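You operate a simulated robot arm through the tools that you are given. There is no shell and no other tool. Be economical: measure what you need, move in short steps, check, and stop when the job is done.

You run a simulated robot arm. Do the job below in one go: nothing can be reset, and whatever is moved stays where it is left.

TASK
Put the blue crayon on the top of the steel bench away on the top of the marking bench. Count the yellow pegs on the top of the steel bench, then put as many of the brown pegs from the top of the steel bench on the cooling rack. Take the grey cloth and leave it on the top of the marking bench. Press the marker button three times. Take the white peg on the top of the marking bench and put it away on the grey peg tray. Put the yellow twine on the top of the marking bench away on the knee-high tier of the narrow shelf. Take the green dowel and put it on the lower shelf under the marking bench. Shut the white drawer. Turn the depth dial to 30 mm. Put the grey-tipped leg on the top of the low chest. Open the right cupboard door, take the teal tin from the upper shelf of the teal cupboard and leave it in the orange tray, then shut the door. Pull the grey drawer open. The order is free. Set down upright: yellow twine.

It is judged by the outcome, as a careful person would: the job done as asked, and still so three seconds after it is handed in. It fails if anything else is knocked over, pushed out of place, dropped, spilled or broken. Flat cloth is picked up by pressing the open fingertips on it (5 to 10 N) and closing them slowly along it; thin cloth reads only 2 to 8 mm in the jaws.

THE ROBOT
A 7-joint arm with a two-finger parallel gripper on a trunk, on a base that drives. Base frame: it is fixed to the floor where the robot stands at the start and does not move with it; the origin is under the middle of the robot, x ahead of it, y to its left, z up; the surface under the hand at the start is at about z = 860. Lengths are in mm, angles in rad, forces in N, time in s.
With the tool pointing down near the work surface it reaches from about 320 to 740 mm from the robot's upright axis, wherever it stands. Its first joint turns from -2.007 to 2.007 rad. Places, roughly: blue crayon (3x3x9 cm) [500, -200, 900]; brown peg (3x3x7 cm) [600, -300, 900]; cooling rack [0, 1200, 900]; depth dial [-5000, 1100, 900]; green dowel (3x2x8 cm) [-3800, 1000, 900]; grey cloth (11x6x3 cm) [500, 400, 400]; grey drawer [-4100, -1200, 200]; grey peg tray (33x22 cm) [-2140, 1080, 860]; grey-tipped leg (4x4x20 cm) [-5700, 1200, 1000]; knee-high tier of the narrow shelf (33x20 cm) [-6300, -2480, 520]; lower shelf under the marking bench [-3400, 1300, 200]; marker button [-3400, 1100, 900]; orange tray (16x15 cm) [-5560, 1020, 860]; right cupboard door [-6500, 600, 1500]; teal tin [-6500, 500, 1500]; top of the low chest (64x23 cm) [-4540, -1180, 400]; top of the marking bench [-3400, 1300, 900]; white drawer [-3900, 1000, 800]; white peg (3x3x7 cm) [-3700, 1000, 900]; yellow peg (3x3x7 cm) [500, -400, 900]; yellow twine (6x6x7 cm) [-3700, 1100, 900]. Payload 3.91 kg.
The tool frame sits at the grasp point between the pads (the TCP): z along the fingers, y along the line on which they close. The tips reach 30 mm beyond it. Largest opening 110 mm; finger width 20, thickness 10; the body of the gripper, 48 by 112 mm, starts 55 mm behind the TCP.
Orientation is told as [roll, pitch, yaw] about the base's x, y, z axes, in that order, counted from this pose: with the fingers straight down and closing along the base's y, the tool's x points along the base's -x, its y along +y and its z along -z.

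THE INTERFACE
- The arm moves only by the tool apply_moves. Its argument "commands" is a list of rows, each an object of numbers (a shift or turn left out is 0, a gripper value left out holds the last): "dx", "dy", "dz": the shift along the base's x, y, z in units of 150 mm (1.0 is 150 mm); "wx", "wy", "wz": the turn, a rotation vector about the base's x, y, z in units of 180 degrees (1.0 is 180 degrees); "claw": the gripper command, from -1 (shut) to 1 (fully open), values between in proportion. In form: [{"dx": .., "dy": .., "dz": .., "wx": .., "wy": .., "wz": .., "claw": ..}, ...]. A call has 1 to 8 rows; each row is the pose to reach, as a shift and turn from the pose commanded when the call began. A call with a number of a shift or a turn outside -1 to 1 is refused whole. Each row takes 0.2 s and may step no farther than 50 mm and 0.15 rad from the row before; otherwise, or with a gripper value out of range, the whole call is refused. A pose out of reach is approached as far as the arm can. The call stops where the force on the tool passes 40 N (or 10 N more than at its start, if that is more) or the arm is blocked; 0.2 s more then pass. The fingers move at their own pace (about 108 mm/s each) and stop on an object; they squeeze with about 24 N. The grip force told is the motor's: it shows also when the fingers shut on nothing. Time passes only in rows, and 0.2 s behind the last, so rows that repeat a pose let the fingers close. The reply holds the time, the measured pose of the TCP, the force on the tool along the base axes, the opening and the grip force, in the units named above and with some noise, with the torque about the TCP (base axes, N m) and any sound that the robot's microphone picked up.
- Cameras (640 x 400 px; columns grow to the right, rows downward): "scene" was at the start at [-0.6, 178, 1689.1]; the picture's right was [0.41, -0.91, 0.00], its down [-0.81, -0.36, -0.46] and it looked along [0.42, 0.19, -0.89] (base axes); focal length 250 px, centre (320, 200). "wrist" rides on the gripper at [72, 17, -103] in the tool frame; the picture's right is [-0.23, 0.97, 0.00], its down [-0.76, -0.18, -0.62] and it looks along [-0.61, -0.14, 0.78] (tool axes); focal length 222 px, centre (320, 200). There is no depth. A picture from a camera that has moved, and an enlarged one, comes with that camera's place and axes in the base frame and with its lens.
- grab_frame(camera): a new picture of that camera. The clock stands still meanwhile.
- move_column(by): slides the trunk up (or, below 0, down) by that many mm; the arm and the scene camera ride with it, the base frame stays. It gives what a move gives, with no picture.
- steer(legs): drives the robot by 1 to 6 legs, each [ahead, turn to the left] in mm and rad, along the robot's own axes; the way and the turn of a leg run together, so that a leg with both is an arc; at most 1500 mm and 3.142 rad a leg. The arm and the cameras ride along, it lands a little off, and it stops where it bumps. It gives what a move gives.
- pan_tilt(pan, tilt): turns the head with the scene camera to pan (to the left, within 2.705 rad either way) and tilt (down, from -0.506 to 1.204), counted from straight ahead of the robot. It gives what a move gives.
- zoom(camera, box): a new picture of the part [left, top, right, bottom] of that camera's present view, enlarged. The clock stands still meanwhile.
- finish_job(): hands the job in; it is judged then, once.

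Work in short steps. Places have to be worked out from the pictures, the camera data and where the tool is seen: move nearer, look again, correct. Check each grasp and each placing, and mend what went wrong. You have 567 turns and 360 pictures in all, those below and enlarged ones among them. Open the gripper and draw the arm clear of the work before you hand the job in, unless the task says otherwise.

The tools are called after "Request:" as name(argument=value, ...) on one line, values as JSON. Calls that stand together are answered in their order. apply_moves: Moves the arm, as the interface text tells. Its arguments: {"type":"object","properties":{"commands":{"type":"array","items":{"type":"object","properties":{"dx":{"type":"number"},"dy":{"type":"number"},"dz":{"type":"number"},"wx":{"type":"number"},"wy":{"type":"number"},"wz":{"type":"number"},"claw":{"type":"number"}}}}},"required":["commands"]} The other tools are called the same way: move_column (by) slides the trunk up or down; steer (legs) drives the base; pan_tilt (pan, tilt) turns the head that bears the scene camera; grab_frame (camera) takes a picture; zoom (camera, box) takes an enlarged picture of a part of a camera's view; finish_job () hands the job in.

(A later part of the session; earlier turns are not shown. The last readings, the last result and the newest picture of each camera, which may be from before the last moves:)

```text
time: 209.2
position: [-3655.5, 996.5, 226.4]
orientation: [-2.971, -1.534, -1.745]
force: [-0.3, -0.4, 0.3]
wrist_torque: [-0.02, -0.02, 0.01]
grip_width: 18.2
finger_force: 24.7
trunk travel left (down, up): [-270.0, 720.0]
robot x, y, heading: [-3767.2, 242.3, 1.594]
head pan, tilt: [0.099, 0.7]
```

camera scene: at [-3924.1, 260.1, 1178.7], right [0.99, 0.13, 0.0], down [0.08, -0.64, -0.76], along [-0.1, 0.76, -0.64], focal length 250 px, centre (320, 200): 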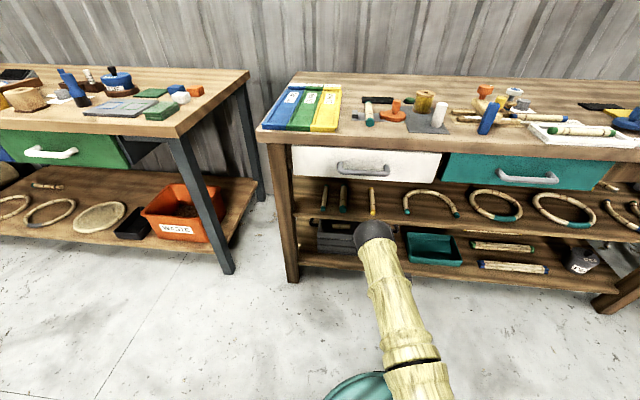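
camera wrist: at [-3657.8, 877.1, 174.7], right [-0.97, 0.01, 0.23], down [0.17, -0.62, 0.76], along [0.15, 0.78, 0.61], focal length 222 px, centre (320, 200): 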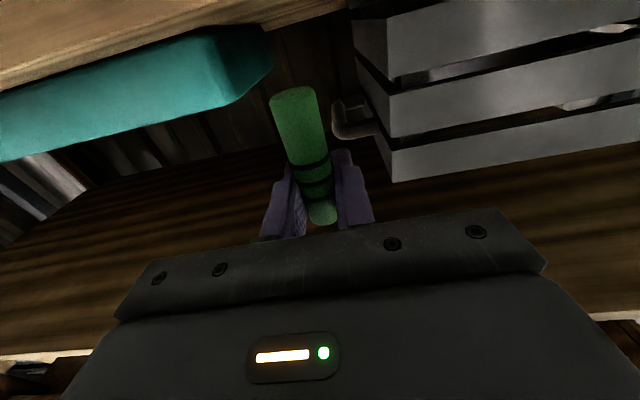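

Request:
move_column(by=-12)

Request:
zoom(camera="scene", box=[360, 215, 456, 275])

Request:
grab_frame(camera="wrist")

```text
time: 209.8
position: [-3656.0, 997.0, 215.3]
orientation: [-2.97, -1.533, -1.744]
force: [0.3, -0.2, -0.5]
wrist_torque: [0.03, -0.02, 0.02]
grip_width: 18.5
finger_force: 23.8
trunk travel left (down, up): [-258.0, 732.0]
robot x, y, heading: [-3763.8, 241.8, 1.601]
head pan, tilt: [0.099, 0.7]
```

```text
6.67 times, centred on (408, 245) of scene
camera zoom: at [-3924.0, 260.1, 1151.7], right [0.99, 0.13, 0.0], down [0.08, -0.64, -0.76], along [-0.1, 0.76, -0.64], focal length 1670 px, centre (-267, -100)
```

zoom: 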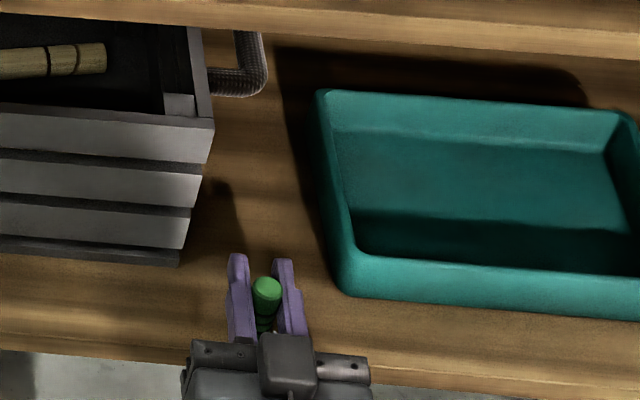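

```text
266 pictures are left
camera wrist: at [-3671.2, 896.6, 138.9], right [-0.98, -0.01, 0.22], down [0.17, -0.65, 0.74], along [0.14, 0.76, 0.64], focal length 222 px, centre (320, 200)
```

wrist: 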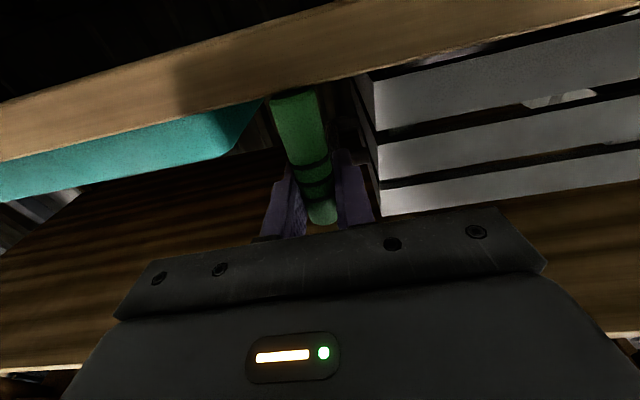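

Nearly there (shelf top ≈150, dowel bottom ≈160). Continue in small steps.

Request:
move_column(by=-6)

Request:
move_column(by=-4)

```text
time: 210.3
position: [-3654.7, 997.1, 212.8]
orientation: [-2.99, -1.527, -1.722]
force: [-0.1, 1.0, 18.9]
wrist_torque: [-0.13, 0.05, 0.0]
grip_width: 18.5
finger_force: 23.7
trunk travel left (down, up): [-252.0, 738.0]
robot x, y, heading: [-3762.1, 244.7, 1.598]
head pan, tilt: [0.099, 0.7]
```

```text
time: 210.8
position: [-3654.7, 998.6, 209.0]
orientation: [-2.978, -1.53, -1.736]
force: [0.2, 4.5, 22.0]
wrist_torque: [0.02, 0.1, -0.02]
grip_width: 18.5
finger_force: 24.1
trunk travel left (down, up): [-248.0, 742.0]
robot x, y, heading: [-3764.4, 245.0, 1.597]
head pan, tilt: [0.099, 0.7]
```

Contact. Ease up slightly and open the fingers a little.

Request:
move_column(by=3)

Request:
apply_moves(commands=[{"claw": -0.55}, {"claw": -0.4}, {"claw": -0.4}])

Request:
zoom(camera="scene", box=[360, 215, 456, 275])

Request:
grab_frame(camera="wrist")

```text
time: 211.3
position: [-3655.5, 997.0, 208.7]
orientation: [-2.954, -1.536, -1.76]
force: [0.2, -1.0, 10.2]
wrist_torque: [-0.09, 0.06, -0.02]
grip_width: 18.1
finger_force: 24.2
trunk travel left (down, up): [-251.0, 739.0]
robot x, y, heading: [-3762.1, 242.1, 1.595]
head pan, tilt: [0.099, 0.7]
```

```text
time: 212.2
position: [-3655.6, 996.7, 207.6]
orientation: [-2.968, -1.535, -1.747]
force: [0.2, 0.0, 0.1]
wrist_torque: [0.01, 0.0, -0.01]
grip_width: 32.9
finger_force: 0.0
trunk travel left (down, up): [-251.0, 739.0]
robot x, y, heading: [-3764.4, 238.9, 1.595]
head pan, tilt: [0.099, 0.7]
```

```text
6.67 times, centred on (408, 245) of scene
camera zoom: at [-3924.0, 260.1, 1144.8], right [0.99, 0.13, 0.0], down [0.08, -0.64, -0.76], along [-0.1, 0.76, -0.64], focal length 1670 px, centre (-267, -100)
```

zoom: 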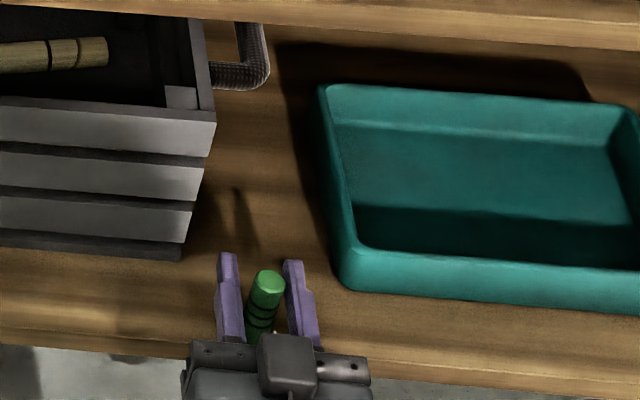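

```text
264 pictures are left
camera wrist: at [-3671.3, 896.5, 131.9], right [-0.98, -0.01, 0.22], down [0.17, -0.65, 0.74], along [0.14, 0.76, 0.64], focal length 222 px, centre (320, 200)
```

wrist: 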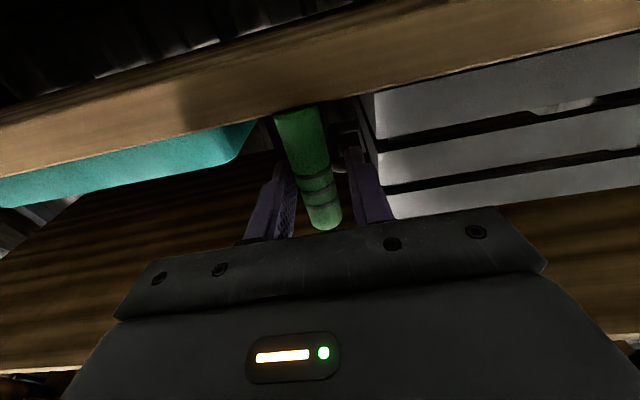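

Released and standing. Withdraw straight back.

Request:
apply_moves(commands=[{"dy": -0.12}, {"dy": -0.3}, {"dy": -0.6}, {"dy": -0.8}])

Request:
zoom(camera="scene", box=[360, 200, 456, 260])

```text
time: 213.2
position: [-3653.9, 874.0, 205.4]
orientation: [-2.965, -1.535, -1.751]
force: [-0.3, 0.7, -1.1]
wrist_torque: [-0.03, 0.0, 0.0]
grip_width: 32.9
finger_force: 0.1
trunk travel left (down, up): [-251.0, 739.0]
robot x, y, heading: [-3763.6, 238.7, 1.596]
head pan, tilt: [0.099, 0.7]
```

```text
6.67 times, centred on (408, 230) of scene
camera zoom: at [-3924.0, 260.1, 1144.8], right [0.99, 0.13, 0.0], down [0.08, -0.64, -0.76], along [-0.1, 0.76, -0.64], focal length 1670 px, centre (-267, 0)
```

zoom: 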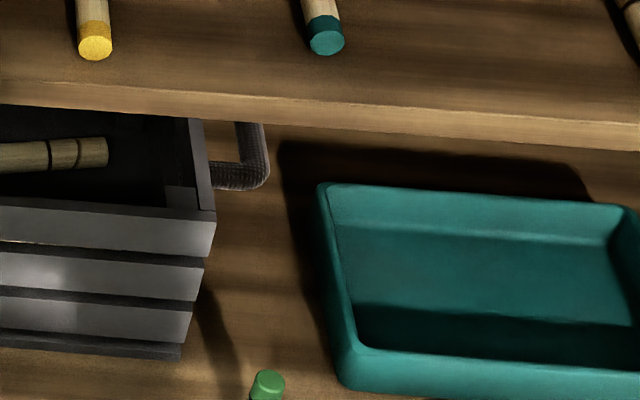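

Dowel stands on the bottom shelf. Back up 200 mm, then raise the trunk and turn the hand down again.

Request:
steer(legs=[[-200, 0]])

Request:
move_column(by=574)

Request:
apply_moves(commands=[{"wx": -0.046, "dz": 0.3}, {"wx": -0.092, "dz": 0.6}, {"wx": -0.138, "dz": 0.9}, {"wx": -0.184, "dz": 0.95}, {"wx": -0.23, "dz": 0.95}, {"wx": -0.276, "dz": 0.95}, {"wx": -0.322, "dz": 0.95}, {"wx": -0.368, "dz": 0.95}])

Request:
apply_moves(commands=[{"wx": -0.044, "dz": 0.3}, {"wx": -0.088, "dz": 0.6}, {"wx": -0.12, "dz": 0.9}])

```text
time: 214.9
position: [-3649.3, 677.5, 204.6]
orientation: [-2.973, -1.537, -1.739]
force: [-0.2, -0.5, 0.6]
wrist_torque: [0.01, -0.01, -0.04]
grip_width: 33.2
finger_force: 0.1
trunk travel left (down, up): [-251.0, 739.0]
robot x, y, heading: [-3758.9, 43.1, 1.6]
head pan, tilt: [0.099, 0.7]
```

```text
refused: 574 is not a number from -400 to 400
```

```text
time: 216.7
position: [-3650.1, 679.1, 347.2]
orientation: [-0.006, -0.447, 1.578]
force: [-0.3, -0.3, 0.5]
wrist_torque: [0.02, -0.02, -0.06]
grip_width: 33.0
finger_force: 0.1
trunk travel left (down, up): [-251.0, 739.0]
robot x, y, heading: [-3757.0, 44.3, 1.597]
head pan, tilt: [0.099, 0.7]
```

```text
time: 217.5
position: [-3648.5, 678.8, 484.6]
orientation: [0.0, -0.067, 1.576]
force: [0.1, -0.5, 0.2]
wrist_torque: [-0.04, 0.03, -0.01]
grip_width: 33.0
finger_force: 0.1
trunk travel left (down, up): [-251.0, 739.0]
robot x, y, heading: [-3758.1, 43.5, 1.602]
head pan, tilt: [0.099, 0.7]
```

Request:
move_column(by=400)

Request:
move_column(by=174)

Request:
apply_moves(commands=[{"wx": -0.021, "dz": 0.3}, {"wx": -0.021, "dz": 0.6, "dy": -0.1}, {"wx": -0.021, "dz": 0.9, "dy": -0.2}])

Request:
steer(legs=[[350, 0]])

Request:
grab_frame(camera="wrist")

```text
time: 221.3
position: [-3649.1, 677.7, 883.8]
orientation: [0.001, -0.07, 1.576]
force: [0.7, 0.4, 0.6]
wrist_torque: [0.01, -0.03, 0.02]
grip_width: 32.5
finger_force: 0.1
trunk travel left (down, up): [-651.0, 339.0]
robot x, y, heading: [-3760.8, 46.6, 1.599]
head pan, tilt: [0.099, 0.7]
```

```text
time: 223.3
position: [-3649.2, 676.8, 1057.6]
orientation: [0.001, -0.07, 1.576]
force: [-0.3, 0.0, -0.2]
wrist_torque: [0.0, 0.0, 0.02]
grip_width: 32.9
finger_force: 0.0
trunk travel left (down, up): [-825.0, 165.0]
robot x, y, heading: [-3760.5, 43.5, 1.603]
head pan, tilt: [0.099, 0.7]
```

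```text
time: 224.1
position: [-3648.3, 648.2, 1192.7]
orientation: [0.0, -0.004, 1.577]
force: [0.8, -0.3, -1.1]
wrist_torque: [0.01, -0.04, 0.01]
grip_width: 32.8
finger_force: 0.2
trunk travel left (down, up): [-825.0, 165.0]
robot x, y, heading: [-3758.3, 43.8, 1.599]
head pan, tilt: [0.099, 0.7]
```

```text
time: 226.6
position: [-3652.8, 994.6, 1193.1]
orientation: [0.0, -0.003, 1.57]
force: [0.0, 0.2, -0.4]
wrist_torque: [-0.03, -0.03, 0.01]
grip_width: 33.3
finger_force: 0.0
trunk travel left (down, up): [-825.0, 165.0]
robot x, y, heading: [-3767.0, 390.8, 1.593]
head pan, tilt: [0.099, 0.7]
```

```text
262 pictures are left
camera wrist: at [-3670.7, 922.1, 1295.2], right [-0.97, 0.23, 0.0], down [0.18, 0.76, 0.63], along [0.14, 0.61, -0.78], focal length 222 px, centre (320, 200)
```

wrist: 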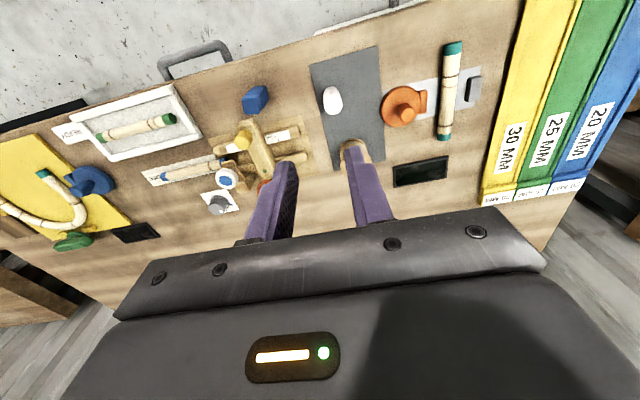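

Request:
zoom(camera="wrist", box=[290, 60, 418, 140])

```text
5.00 times, centred on (354, 100) of wrist
camera zoom: at [-3670.7, 922.1, 1295.2], right [-0.97, 0.23, 0.0], down [0.18, 0.76, 0.63], along [0.14, 0.61, -0.78], focal length 1111 px, centre (150, 700)
```

zoom: 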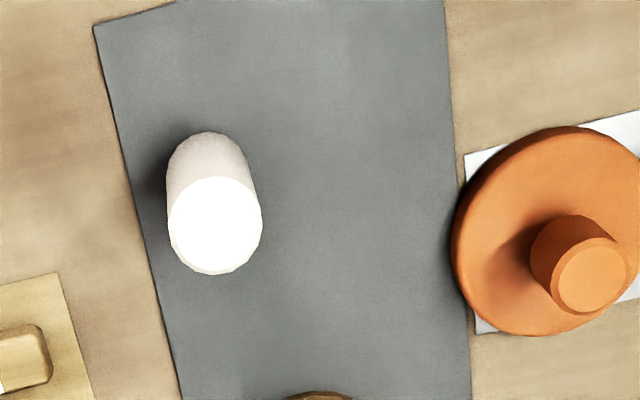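

White peg at (-3668,1026). Open to 60, move above and descend.

Request:
apply_moves(commands=[{"dx": -0.1, "dy": 0.21, "claw": 0.09}, {"dx": -0.1, "dy": 0.21, "dz": -0.3}, {"dx": -0.1, "dy": 0.21, "dz": -0.6}, {"dx": -0.1, "dy": 0.21, "dz": -0.9}, {"dx": -0.1, "dy": 0.21, "dz": -1.0}])

Request:
grab_frame(camera="wrist")

```text
time: 227.8
position: [-3669.8, 1027.0, 1043.2]
orientation: [0.0, -0.004, 1.573]
force: [0.9, 0.8, 0.3]
wrist_torque: [0.01, 0.05, 0.03]
grip_width: 60.0
finger_force: 0.1
trunk travel left (down, up): [-825.0, 165.0]
robot x, y, heading: [-3771.9, 386.6, 1.596]
head pan, tilt: [0.099, 0.7]
```

```text
260 pictures are left
camera wrist: at [-3685.3, 954.8, 1144.8], right [-0.97, 0.23, 0.0], down [0.18, 0.76, 0.63], along [0.14, 0.61, -0.78], focal length 222 px, centre (320, 200)
```

wrist: 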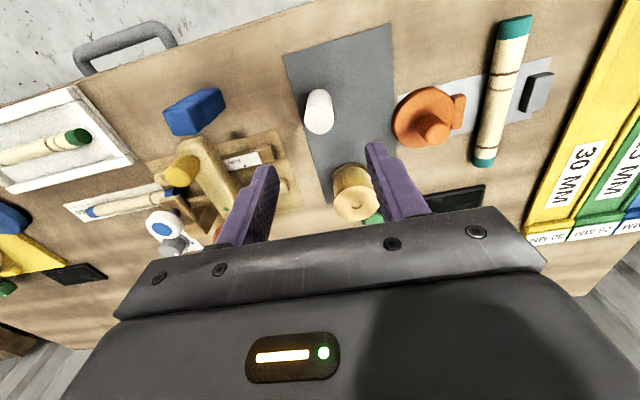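

Request:
apply_moves(commands=[{"dz": -0.3}, {"dz": -0.6}, {"dz": -0.8}, {"dz": -0.9}, {"dz": -0.9, "claw": -1}, {"dz": -0.9, "claw": -1}, {"dz": -0.9, "claw": -1}])

Request:
apply_moves(commands=[{"dz": 0.3}, {"dz": 0.6}, {"dz": 0.9}, {"dz": 1.0}])

Request:
apply_moves(commands=[{"dz": 0.3}, {"dz": 0.6}, {"dz": 0.9, "dy": -0.1}, {"dz": 1.0, "dy": -0.4}, {"dz": 1.0, "dy": -0.7}, {"dz": 1.0, "dy": -1.0}])

Request:
grab_frame(camera="wrist")

```text
time: 229.4
position: [-3669.2, 1024.8, 906.1]
orientation: [0.001, -0.003, 1.57]
force: [1.0, 0.4, -0.3]
wrist_torque: [-0.03, 0.0, 0.03]
grip_width: 28.7
finger_force: 23.6
trunk travel left (down, up): [-825.0, 165.0]
robot x, y, heading: [-3767.5, 388.8, 1.597]
head pan, tilt: [0.099, 0.7]
```

```text
time: 230.4
position: [-3669.1, 1024.0, 1056.9]
orientation: [0.0, -0.004, 1.57]
force: [0.0, -0.3, 0.0]
wrist_torque: [-0.01, -0.01, 0.01]
grip_width: 28.8
finger_force: 23.8
trunk travel left (down, up): [-825.0, 165.0]
robot x, y, heading: [-3764.2, 388.0, 1.596]
head pan, tilt: [0.099, 0.7]
```

```text
time: 231.8
position: [-3668.7, 872.6, 1209.1]
orientation: [0.0, -0.007, 1.572]
force: [-0.2, 0.6, -0.7]
wrist_torque: [0.03, 0.0, 0.0]
grip_width: 28.2
finger_force: 24.0
trunk travel left (down, up): [-825.0, 165.0]
robot x, y, heading: [-3768.3, 388.9, 1.596]
head pan, tilt: [0.099, 0.7]
```

```text
259 pictures are left
camera wrist: at [-3685.4, 799.8, 1312.0], right [-0.97, 0.23, 0.0], down [0.18, 0.76, 0.63], along [0.14, 0.61, -0.78], focal length 222 px, centre (320, 200)
```

wrist: 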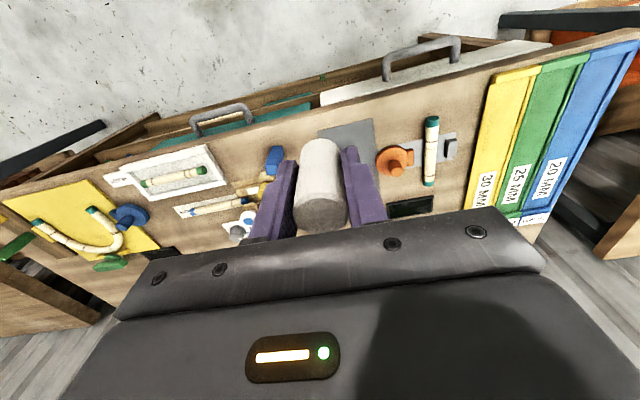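

White peg held. Drive along to the grey peg tray near (-2140,1080).

Request:
steer(legs=[[-130, 0], [0, -1.596], [1300, 0], [330, 0], [0, 1.571]])

Request:
grab_frame(camera="scene")

Request:
grab_frame(camera="wrist")

```text
time: 253.7
position: [-2004.4, 741.0, 1206.9]
orientation: [-0.001, -0.003, 1.521]
force: [-0.2, 1.3, -1.1]
wrist_torque: [-0.05, 0.04, -0.01]
grip_width: 28.2
finger_force: 24.0
trunk travel left (down, up): [-825.0, 165.0]
robot x, y, heading: [-2125.3, 263.1, 1.543]
head pan, tilt: [0.099, 0.7]
```

```text
258 pictures are left
camera scene: at [-2286.1, 289.6, 1718.8], right [1.0, 0.07, 0.0], down [0.05, -0.64, -0.76], along [-0.06, 0.76, -0.64], focal length 250 px, centre (320, 200)
```

scene: 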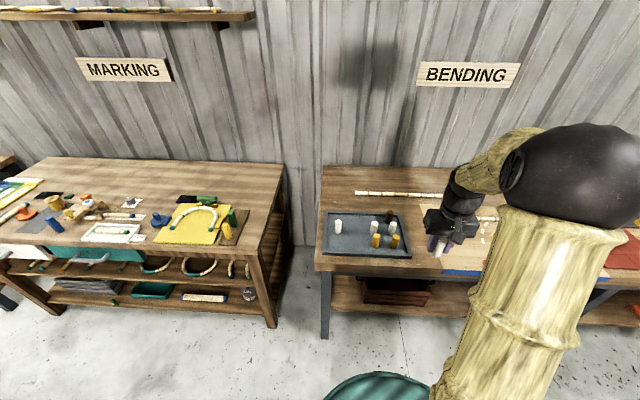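

```text
257 pictures are left
camera wrist: at [-2024.6, 670.2, 1311.2], right [-0.96, 0.27, 0.0], down [0.21, 0.75, 0.63], along [0.17, 0.6, -0.78], focal length 222 px, centre (320, 200)
```

wrist: 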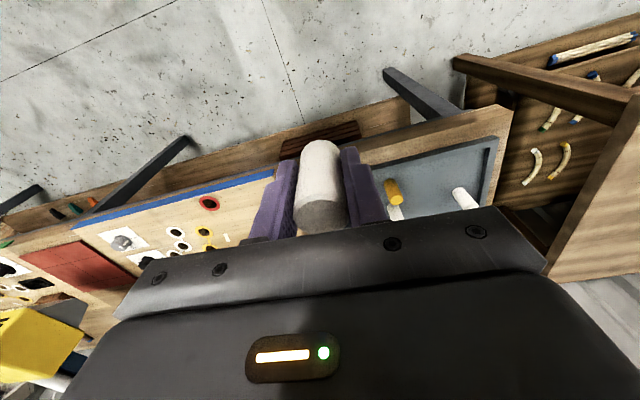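

Request:
zoom(camera="scene", box=[310, 195, 430, 270])

```text
5.33 times, centred on (370, 232) of scene
camera zoom: at [-2286.1, 289.6, 1718.8], right [1.0, 0.07, 0.0], down [0.05, -0.64, -0.76], along [-0.06, 0.76, -0.64], focal length 1336 px, centre (53, 27)
```

zoom: 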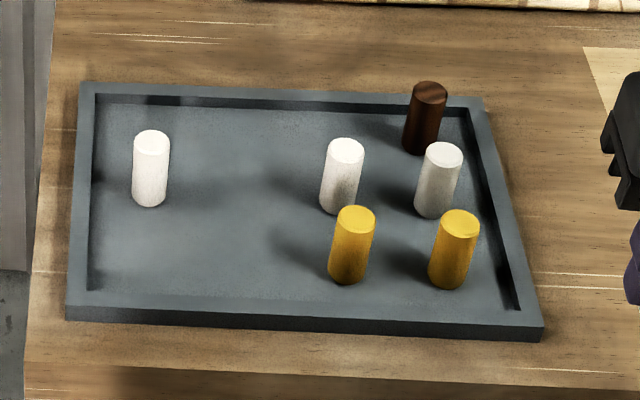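

Tray free spot around (-2185,1040). Drive 145 ahead, then move over it.

Request:
steer(legs=[[145, 0]])

Request:
apply_moves(commands=[{"dx": -0.3}, {"dx": -0.6}, {"dx": -0.9}, {"dx": -1.0, "dy": 0.25}, {"dx": -1.0, "dy": 0.55}, {"dx": -1.0, "dy": 0.85}])

Request:
grab_frame(camera="wrist")

```text
time: 255.2
position: [-2001.0, 891.1, 1207.7]
orientation: [0.0, -0.004, 1.522]
force: [0.1, 0.3, -0.2]
wrist_torque: [0.0, 0.04, -0.03]
grip_width: 28.5
finger_force: 24.0
trunk travel left (down, up): [-825.0, 165.0]
robot x, y, heading: [-2121.8, 409.6, 1.548]
head pan, tilt: [0.099, 0.7]
```

```text
time: 256.6
position: [-2150.8, 1017.5, 1206.5]
orientation: [0.001, -0.002, 1.523]
force: [-0.5, -0.7, 0.1]
wrist_torque: [-0.01, 0.04, -0.04]
grip_width: 28.2
finger_force: 24.0
trunk travel left (down, up): [-825.0, 165.0]
robot x, y, heading: [-2124.7, 412.5, 1.547]
head pan, tilt: [0.099, 0.7]
```

```text
255 pictures are left
camera wrist: at [-2171.0, 947.2, 1310.3], right [-0.96, 0.27, 0.0], down [0.21, 0.75, 0.62], along [0.17, 0.6, -0.78], focal length 222 px, centre (320, 200)
```

wrist: 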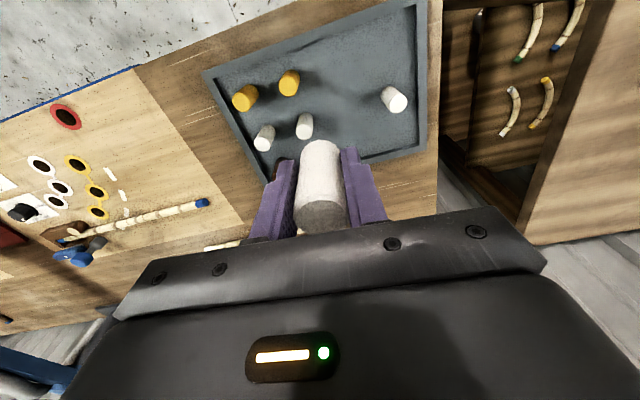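

Free spot (-2183,1040) confirmed. Descend.

Request:
apply_moves(commands=[{"dx": -0.21, "dy": 0.15}, {"dx": -0.21, "dy": 0.15, "dz": -0.3}, {"dx": -0.21, "dy": 0.15, "dz": -0.6}, {"dx": -0.21, "dy": 0.15, "dz": -0.9}, {"dx": -0.21, "dy": 0.15, "dz": -1.0}])

Request:
apply_moves(commands=[{"dz": -0.3}, {"dz": -0.6}, {"dz": -0.8}])

Request:
grab_frame(camera="wrist")

```text
time: 257.8
position: [-2183.2, 1040.8, 1058.3]
orientation: [-0.001, -0.006, 1.522]
force: [-0.2, -0.2, -0.4]
wrist_torque: [0.01, 0.02, 0.0]
grip_width: 28.5
finger_force: 23.9
trunk travel left (down, up): [-825.0, 165.0]
robot x, y, heading: [-2121.4, 414.1, 1.547]
head pan, tilt: [0.099, 0.7]
```

```text
time: 258.6
position: [-2181.8, 1039.3, 938.6]
orientation: [0.001, -0.005, 1.522]
force: [-0.3, -0.6, 0.2]
wrist_torque: [-0.02, -0.03, 0.0]
grip_width: 28.4
finger_force: 24.1
trunk travel left (down, up): [-825.0, 165.0]
robot x, y, heading: [-2123.4, 410.6, 1.55]
head pan, tilt: [0.099, 0.7]
```

```text
254 pictures are left
camera wrist: at [-2201.4, 968.5, 1041.5], right [-0.96, 0.27, 0.0], down [0.21, 0.75, 0.63], along [0.17, 0.6, -0.78], focal length 222 px, centre (320, 200)
```

wrist: 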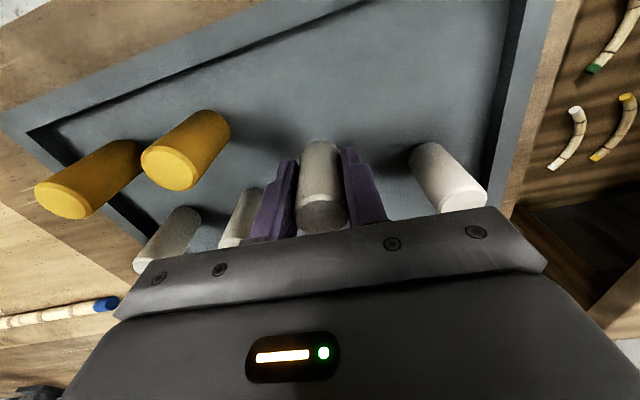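

Request:
apply_moves(commands=[{"dz": -0.08}, {"dz": -0.14}, {"dz": -0.17}])

Request:
apply_moves(commands=[{"dz": -0.02}, {"dz": -0.04}])

```text
time: 259.4
position: [-2181.8, 1038.9, 914.5]
orientation: [0.0, -0.005, 1.522]
force: [0.5, -1.9, 7.9]
wrist_torque: [-0.06, -0.03, 0.0]
grip_width: 28.5
finger_force: 23.6
trunk travel left (down, up): [-825.0, 165.0]
robot x, y, heading: [-2125.0, 409.4, 1.545]
head pan, tilt: [0.099, 0.7]
```

```text
time: 259.9
position: [-2181.7, 1038.8, 908.2]
orientation: [0.0, -0.01, 1.522]
force: [1.5, 0.7, 22.8]
wrist_torque: [0.14, -0.05, 0.02]
grip_width: 28.7
finger_force: 23.7
trunk travel left (down, up): [-825.0, 165.0]
robot x, y, heading: [-2123.0, 409.5, 1.547]
head pan, tilt: [0.099, 0.7]
```

Contact. Ease, release and rise.

Request:
apply_moves(commands=[{"dz": 0.025}, {"dz": 0.025, "claw": -0.3}, {"dz": 0.025, "claw": -0.1}, {"dz": 0.025, "claw": -0.1}])

Request:
apply_moves(commands=[{"dz": 0.15}, {"dz": 0.45}, {"dz": 0.75}, {"dz": 1.0}])

Request:
grab_frame(camera="wrist")

```text
time: 260.9
position: [-2183.7, 1041.2, 911.4]
orientation: [0.0, -0.003, 1.521]
force: [0.3, -0.5, 0.0]
wrist_torque: [0.0, 0.0, -0.04]
grip_width: 49.4
finger_force: 0.1
trunk travel left (down, up): [-825.0, 165.0]
robot x, y, heading: [-2122.3, 407.2, 1.55]
head pan, tilt: [0.099, 0.7]
```

```text
time: 261.9
position: [-2182.6, 1039.2, 1060.1]
orientation: [0.0, -0.002, 1.52]
force: [0.6, -0.6, 0.3]
wrist_torque: [0.0, -0.03, 0.0]
grip_width: 49.7
finger_force: 0.0
trunk travel left (down, up): [-825.0, 165.0]
robot x, y, heading: [-2123.2, 410.0, 1.547]
head pan, tilt: [0.099, 0.7]
```

```text
253 pictures are left
camera wrist: at [-2202.7, 966.6, 1164.1], right [-0.96, 0.27, 0.0], down [0.21, 0.75, 0.63], along [0.17, 0.6, -0.78], focal length 222 px, centre (320, 200)
```

wrist: 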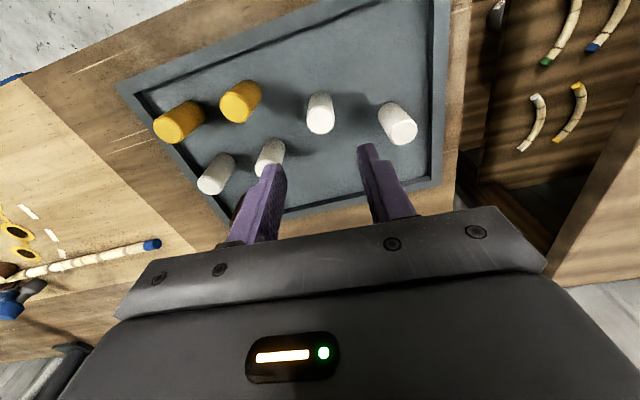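

White peg placed. Now fetch the grey cloth: retract, back off, and drive back to the steel bench.

Request:
apply_moves(commands=[{"dz": 0.3}, {"dz": 0.6}, {"dz": 0.9, "dy": -0.1}, {"dz": 1.0, "dy": -0.4}, {"dz": 1.0, "dy": -0.7}, {"dz": 1.0, "dy": -1.0}])

Request:
steer(legs=[[-150, 0], [0, -1.545], [1300, 0], [600, 0]])

Request:
pan_tilt(pan=0.3, tilt=0.75)

Request:
grab_frame(camera="scene")

```text
time: 263.4
position: [-2181.5, 884.4, 1210.2]
orientation: [-0.001, -0.005, 1.522]
force: [-0.3, 0.5, 0.0]
wrist_torque: [0.02, 0.0, 0.01]
grip_width: 49.5
finger_force: 0.1
trunk travel left (down, up): [-825.0, 165.0]
robot x, y, heading: [-2122.2, 409.0, 1.546]
head pan, tilt: [0.099, 0.7]
```

```text
time: 281.0
position: [242.8, 376.7, 1210.0]
orientation: [-0.003, -0.003, -0.004]
force: [0.4, 0.3, 0.1]
wrist_torque: [0.02, 0.02, -0.01]
grip_width: 49.3
finger_force: 0.1
trunk travel left (down, up): [-825.0, 165.0]
robot x, y, heading: [-230.0, 296.1, 0.018]
head pan, tilt: [0.099, 0.7]
```

```text
time: 281.8
position: [242.4, 376.2, 1210.5]
orientation: [0.001, -0.004, -0.003]
force: [0.7, 0.2, -0.4]
wrist_torque: [0.02, 0.05, 0.0]
grip_width: 49.4
finger_force: 0.1
trunk travel left (down, up): [-825.0, 165.0]
robot x, y, heading: [-231.3, 296.3, 0.013]
head pan, tilt: [0.3, 0.75]
```

```text
252 pictures are left
camera scene: at [-215.1, 471.7, 1714.6], right [0.31, -0.95, 0.0], down [-0.65, -0.21, -0.73], along [0.69, 0.23, -0.68], focal length 250 px, centre (320, 200)
```

scene: 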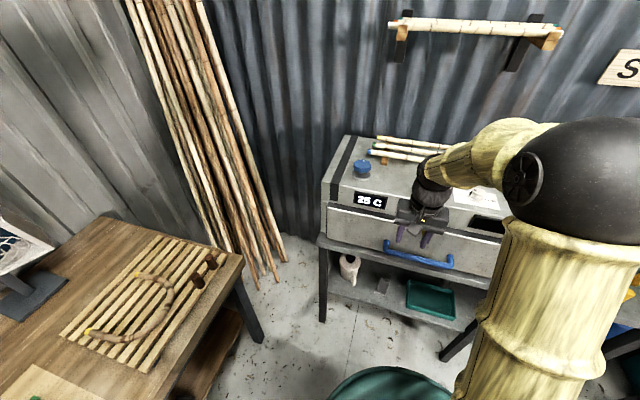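

Request:
zoom(camera="scene", box=[310, 230, 480, 336])

```text
3.76 times, centred on (395, 283) of scene
camera zoom: at [-215.1, 471.7, 1714.6], right [0.31, -0.95, 0.0], down [-0.65, -0.21, -0.73], along [0.69, 0.23, -0.68], focal length 943 px, centre (38, -112)
```

zoom: 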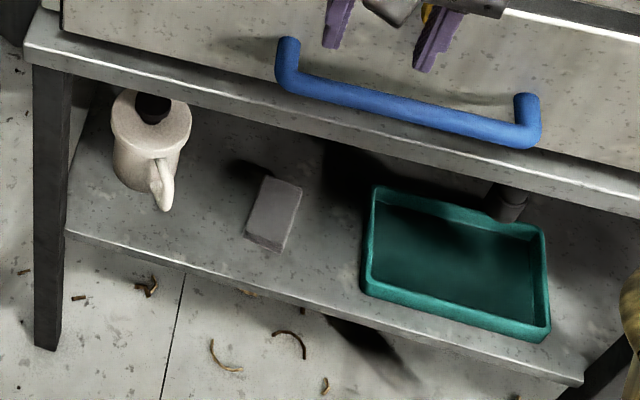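

The "white thing" is a jug; the grey cloth is the folded grey block at about (543,362), z 400–430, long axis along x. I'll lower the trunk, tilt the hand 45° forward, then approach.

Request:
move_column(by=-400)

Request:
apply_moves(commands=[{"wy": -0.042, "claw": 0.7}, {"wy": -0.084}, {"wy": -0.126}, {"wy": -0.168}, {"wy": -0.21}, {"wy": -0.25}, {"wy": -0.25}])

Request:
grab_frame(camera="wrist")

Request:
grab_frame(camera="scene")

```text
time: 285.6
position: [241.6, 375.6, 810.1]
orientation: [0.002, -0.003, -0.005]
force: [0.2, -1.2, -0.1]
wrist_torque: [0.0, 0.01, 0.0]
grip_width: 49.4
finger_force: 0.1
trunk travel left (down, up): [-425.0, 565.0]
robot x, y, heading: [-234.7, 295.1, 0.016]
head pan, tilt: [0.3, 0.75]
```

```text
time: 287.2
position: [240.9, 376.0, 810.7]
orientation: [0.006, -0.791, -0.006]
force: [0.8, 1.5, 0.2]
wrist_torque: [0.0, -0.02, 0.01]
grip_width: 93.4
finger_force: 0.1
trunk travel left (down, up): [-425.0, 565.0]
robot x, y, heading: [-232.7, 294.7, 0.018]
head pan, tilt: [0.3, 0.75]
```

```text
250 pictures are left
camera wrist: at [117.3, 393.5, 832.3], right [0.16, 0.97, 0.16], down [0.09, -0.18, 0.98], along [0.98, -0.14, -0.12], focal length 222 px, centre (320, 200)
```

wrist: 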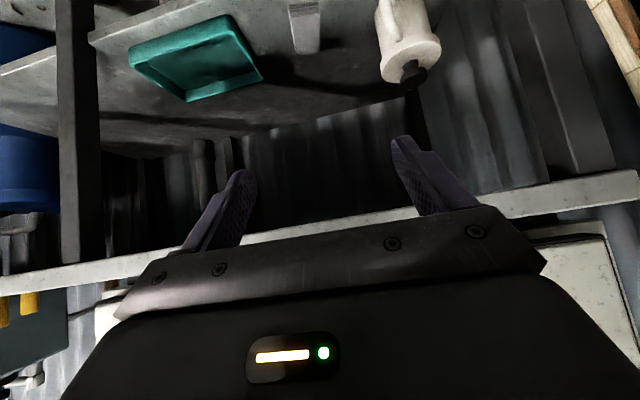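

```text
249 pictures are left
camera scene: at [-214.8, 471.4, 1314.6], right [0.31, -0.95, 0.0], down [-0.65, -0.21, -0.73], along [0.69, 0.23, -0.68], focal length 250 px, centre (320, 200)
```

scene: 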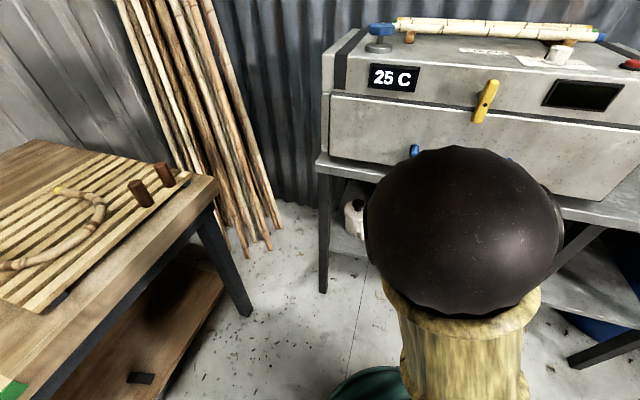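

Cloth appears near (520–540, 363). Lower another 290 and drive 100 ahead.

Request:
move_column(by=-290)

Request:
steer(legs=[[110, 0]])

Request:
grab_frame(camera="wrist")

Request:
grab_frame(camera="scene")

```text
time: 290.1
position: [240.0, 375.6, 520.8]
orientation: [0.002, -0.79, -0.007]
force: [-0.2, 0.3, -0.1]
wrist_torque: [0.04, 0.0, 0.01]
grip_width: 93.5
finger_force: 0.2
trunk travel left (down, up): [-135.0, 855.0]
robot x, y, heading: [-232.6, 296.4, 0.025]
head pan, tilt: [0.3, 0.75]
```

```text
time: 291.4
position: [352.6, 378.4, 520.7]
orientation: [0.004, -0.792, -0.006]
force: [0.5, 0.2, -0.4]
wrist_torque: [-0.01, -0.03, -0.03]
grip_width: 93.4
finger_force: 0.1
trunk travel left (down, up): [-135.0, 855.0]
robot x, y, heading: [-120.1, 297.7, 0.023]
head pan, tilt: [0.3, 0.75]
```

```text
248 pictures are left
camera wrist: at [229.6, 396.0, 542.4], right [0.16, 0.97, 0.16], down [0.09, -0.18, 0.98], along [0.98, -0.14, -0.12], focal length 222 px, centre (320, 200)
```

wrist: 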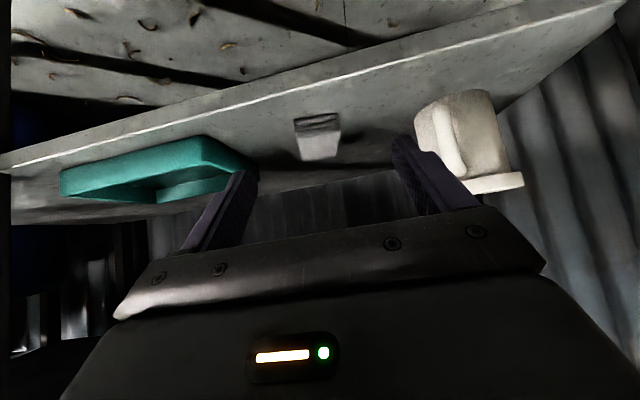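

```text
247 pictures are left
camera scene: at [-102.8, 474.1, 1024.5], right [0.31, -0.95, 0.0], down [-0.65, -0.21, -0.73], along [0.69, 0.23, -0.68], focal length 250 px, centre (320, 200)
```

scene: 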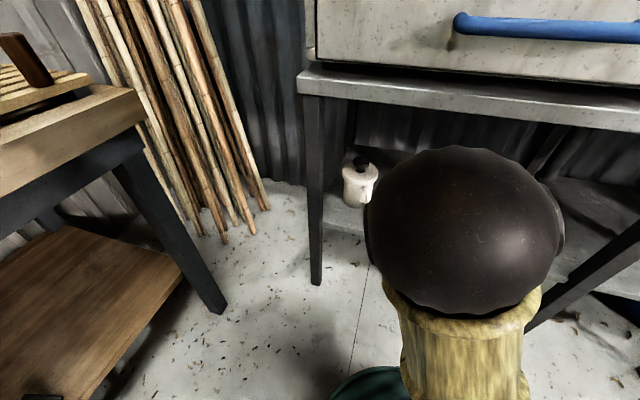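

Request:
zoom(camera="wrist", box=[260, 80, 388, 160])

```text
5.00 times, centred on (324, 120) of wrist
camera zoom: at [229.6, 396.0, 542.4], right [0.16, 0.97, 0.16], down [0.09, -0.18, 0.98], along [0.98, -0.14, -0.12], focal length 1111 px, centre (300, 600)
```

zoom: 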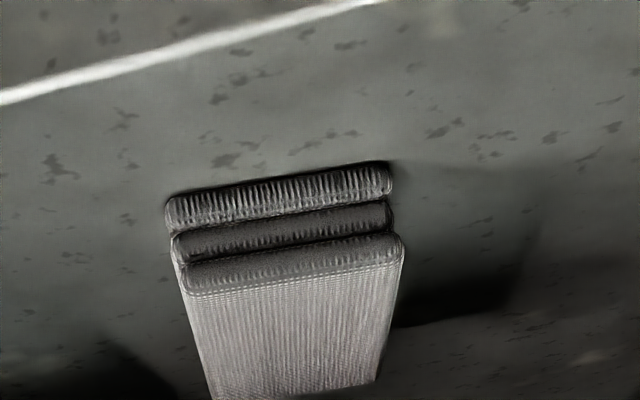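

Cloth: front face at x≈503, centre y≈369, yaw about -0.15, shelf at z 400. Yaw the hand and approach to (490,367,485) for a check.

Request:
apply_moves(commands=[{"dx": 0.25, "wz": -0.023}, {"dx": 0.5, "dy": -0.04, "wz": -0.046}, {"dx": 0.75, "dy": -0.08, "dz": -0.1, "wz": -0.046}, {"dx": 0.92, "dy": -0.08, "dz": -0.24, "wz": -0.046}])

Request:
grab_frame(camera="wrist")

```text
time: 292.4
position: [493.8, 365.2, 484.7]
orientation: [0.004, -0.791, -0.152]
force: [0.0, 0.2, -0.3]
wrist_torque: [0.0, -0.02, 0.03]
grip_width: 93.7
finger_force: 0.0
trunk travel left (down, up): [-135.0, 855.0]
robot x, y, heading: [-118.3, 294.4, 0.023]
head pan, tilt: [0.3, 0.75]
```

```text
245 pictures are left
camera wrist: at [373.4, 400.8, 506.7], right [0.3, 0.94, 0.16], down [0.07, -0.19, 0.98], along [0.95, -0.28, -0.12], focal length 222 px, centre (320, 200)
```

wrist: 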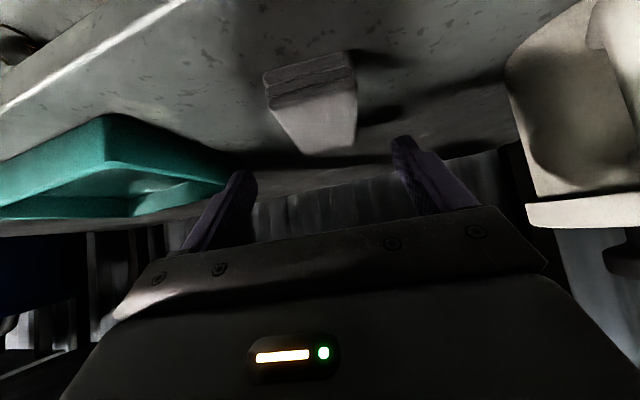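

Refined: front at x≈512, centre y≈363. Move in along the 45° to (548,360,434).

Request:
apply_moves(commands=[{"dx": 0.12, "dy": -0.01, "dz": -0.12}, {"dx": 0.24, "dy": -0.02, "dz": -0.22}, {"dx": 0.36, "dy": -0.03, "dz": -0.32}])

Request:
grab_frame(camera="wrist")

```text
time: 293.2
position: [547.8, 361.3, 435.1]
orientation: [0.003, -0.789, -0.15]
force: [-0.4, -0.3, 1.3]
wrist_torque: [0.01, 0.0, 0.02]
grip_width: 93.3
finger_force: 0.0
trunk travel left (down, up): [-135.0, 855.0]
robot x, y, heading: [-115.3, 300.4, 0.016]
head pan, tilt: [0.3, 0.75]
```

```text
244 pictures are left
camera wrist: at [426.5, 397.3, 457.5], right [0.3, 0.94, 0.16], down [0.07, -0.19, 0.98], along [0.95, -0.28, -0.12], focal length 222 px, centre (320, 200)
```

wrist: 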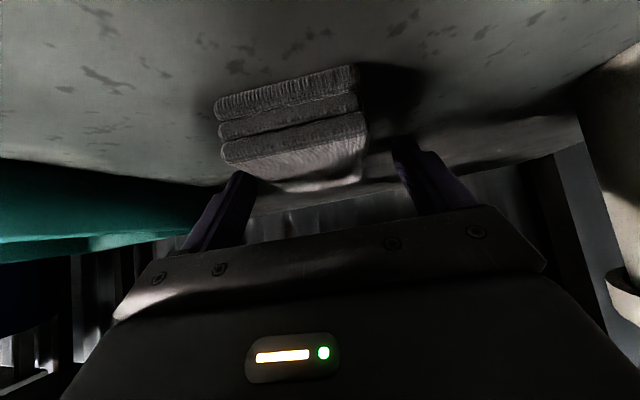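

Geometry says the cloth lies between the fingers. Close slowly and watch the width.

Request:
apply_moves(commands=[{"claw": 0.4}, {"claw": 0.2}, {"claw": 0.0}, {"claw": 0.0}])

Request:
grab_frame(camera="wrist")

```text
time: 294.2
position: [546.9, 361.6, 435.4]
orientation: [0.004, -0.79, -0.15]
force: [0.1, 0.0, 0.8]
wrist_torque: [-0.03, -0.01, 0.04]
grip_width: 59.2
finger_force: 24.4
trunk travel left (down, up): [-135.0, 855.0]
robot x, y, heading: [-119.3, 296.9, 0.02]
head pan, tilt: [0.3, 0.75]
```

```text
243 pictures are left
camera wrist: at [426.5, 397.1, 457.6], right [0.3, 0.94, 0.16], down [0.07, -0.19, 0.98], along [0.95, -0.28, -0.12], focal length 222 px, centre (320, 200)
```

wrist: 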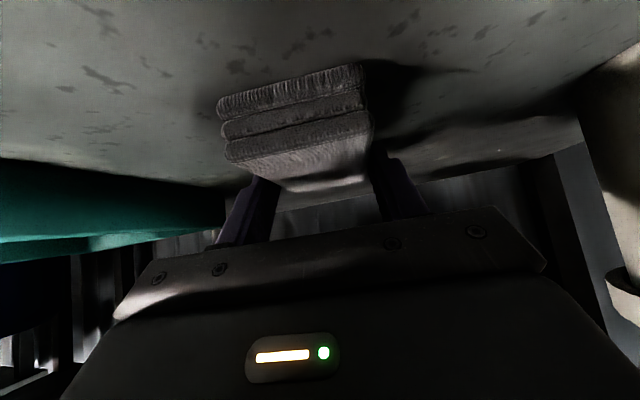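

Gripped as a 59 mm block. Squeeze fully, lift 40 mm and withdraw.

Request:
apply_moves(commands=[{"claw": -1}, {"claw": -1, "dz": 0.1}, {"dz": 0.27}, {"dz": 0.3, "dx": -0.25}, {"dz": 0.35, "dx": -0.55}, {"dz": 0.4, "dx": -0.85}])

Request:
grab_frame(camera="wrist")

```text
time: 295.6
position: [418.7, 363.2, 496.8]
orientation: [0.003, -0.788, -0.15]
force: [0.2, -0.4, -0.3]
wrist_torque: [-0.01, -0.02, -0.02]
grip_width: 59.4
finger_force: 23.8
trunk travel left (down, up): [-135.0, 855.0]
robot x, y, heading: [-118.9, 297.5, 0.016]
head pan, tilt: [0.3, 0.75]
```

```text
242 pictures are left
camera wrist: at [298.4, 398.6, 518.7], right [0.3, 0.94, 0.16], down [0.07, -0.19, 0.98], along [0.95, -0.28, -0.12], focal length 222 px, centre (320, 200)
```

wrist: 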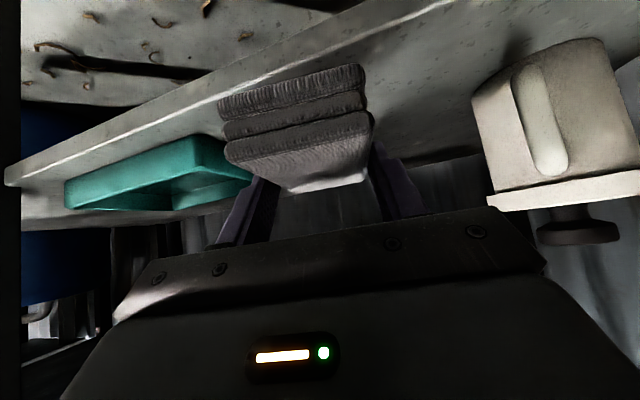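

Cloth is held level. Back the robot up 300 mm, then raise the trunk.

Request:
steer(legs=[[-250, 0]])

Request:
move_column(by=400)

Request:
move_column(by=290)

Request:
pan_tilt(pan=0.0, tilt=0.6)

Request:
grab_frame(camera="scene")

```text
time: 297.6
position: [173.7, 359.4, 498.8]
orientation: [0.004, -0.79, -0.152]
force: [-0.7, 0.0, -0.6]
wrist_torque: [0.02, 0.01, -0.03]
grip_width: 59.4
finger_force: 24.0
trunk travel left (down, up): [-135.0, 855.0]
robot x, y, heading: [-365.5, 294.7, 0.022]
head pan, tilt: [0.3, 0.75]
```

```text
time: 301.4
position: [173.1, 359.6, 897.1]
orientation: [0.004, -0.791, -0.149]
force: [-0.1, 0.0, -0.6]
wrist_torque: [0.03, 0.0, -0.02]
grip_width: 59.2
finger_force: 23.9
trunk travel left (down, up): [-535.0, 455.0]
robot x, y, heading: [-367.1, 292.8, 0.021]
head pan, tilt: [0.3, 0.75]
```

```text
time: 304.4
position: [174.6, 359.1, 1187.4]
orientation: [0.003, -0.79, -0.149]
force: [-0.2, -0.2, 0.1]
wrist_torque: [-0.01, 0.02, 0.0]
grip_width: 59.6
finger_force: 24.0
trunk travel left (down, up): [-825.0, 165.0]
robot x, y, heading: [-369.1, 293.7, 0.02]
head pan, tilt: [0.3, 0.75]
```

```text
time: 305.2
position: [173.1, 357.4, 1187.6]
orientation: [0.003, -0.79, -0.15]
force: [0.0, 0.1, -1.3]
wrist_torque: [0.01, 0.02, 0.0]
grip_width: 59.2
finger_force: 24.1
trunk travel left (down, up): [-825.0, 165.0]
robot x, y, heading: [-366.2, 296.0, 0.023]
head pan, tilt: [0.0, 0.6]
```

```text
241 pictures are left
camera scene: at [-338.6, 445.0, 1727.4], right [0.02, -1.0, 0.0], down [-0.57, -0.01, -0.82], along [0.82, 0.02, -0.57], focal length 250 px, centre (320, 200)
```

scene: 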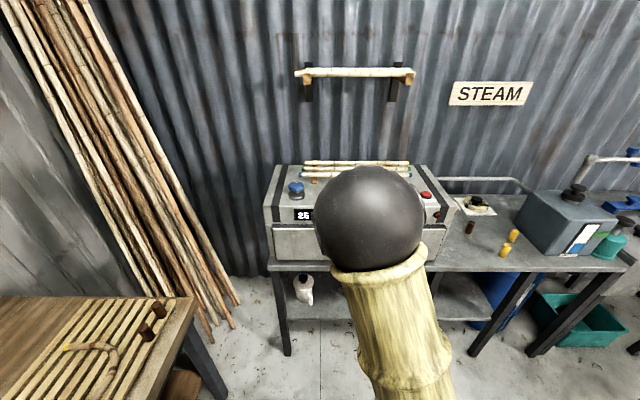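

Turn around and carry the cloth to the marking bench.

Request:
apply_moves(commands=[{"dx": -0.3}, {"dx": -0.6}])

Request:
steer(legs=[[0, 3.12], [1500, 0], [1500, 0], [0, -1.571]])

Request:
pan_tilt(pan=0.1, tilt=0.8)

Request:
grab_frame(camera="scene")

Request:
grab_frame(camera="wrist")

```text
time: 305.8
position: [89.1, 359.6, 1190.9]
orientation: [0.0, -0.788, -0.15]
force: [0.6, -0.1, -0.6]
wrist_torque: [0.02, 0.0, -0.02]
grip_width: 59.2
finger_force: 24.2
out of reach, approached as far as the arm can: row 2
trunk travel left (down, up): [-825.0, 165.0]
robot x, y, heading: [-362.5, 292.0, 0.024]
head pan, tilt: [0.0, 0.6]
```

```text
time: 339.3
position: [-3445.2, 711.7, 1189.6]
orientation: [0.003, -0.788, 1.4]
force: [-0.1, -0.4, -0.1]
wrist_torque: [-0.01, -0.03, -0.06]
grip_width: 59.3
finger_force: 24.3
trunk travel left (down, up): [-825.0, 165.0]
robot x, y, heading: [-3381.9, 258.2, 1.569]
head pan, tilt: [0.0, 0.6]
```

```text
time: 340.0
position: [-3445.8, 709.7, 1189.6]
orientation: [0.002, -0.788, 1.4]
force: [0.2, 0.5, -0.6]
wrist_torque: [-0.03, -0.01, 0.0]
grip_width: 59.3
finger_force: 24.6
trunk travel left (down, up): [-825.0, 165.0]
robot x, y, heading: [-3383.8, 256.2, 1.568]
head pan, tilt: [0.099, 0.799]
```

```text
240 pictures are left
camera scene: at [-3546.0, 273.8, 1710.6], right [1.0, 0.1, 0.0], down [0.07, -0.71, -0.7], along [-0.07, 0.69, -0.72], focal length 250 px, centre (320, 200)
```

scene: 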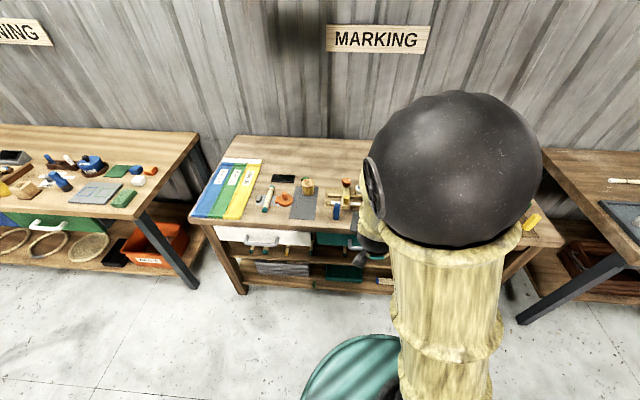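

```text
239 pictures are left
camera wrist: at [-3481.8, 591.4, 1211.3], right [-0.93, 0.32, 0.16], down [0.19, 0.06, 0.98], along [0.31, 0.94, -0.12], focal length 222 px, centre (320, 200)
```

wrist: 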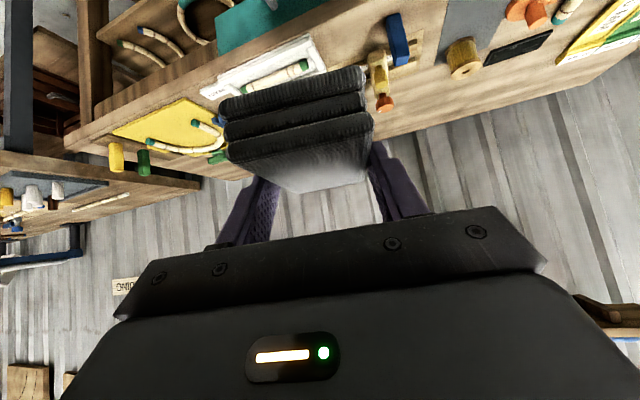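

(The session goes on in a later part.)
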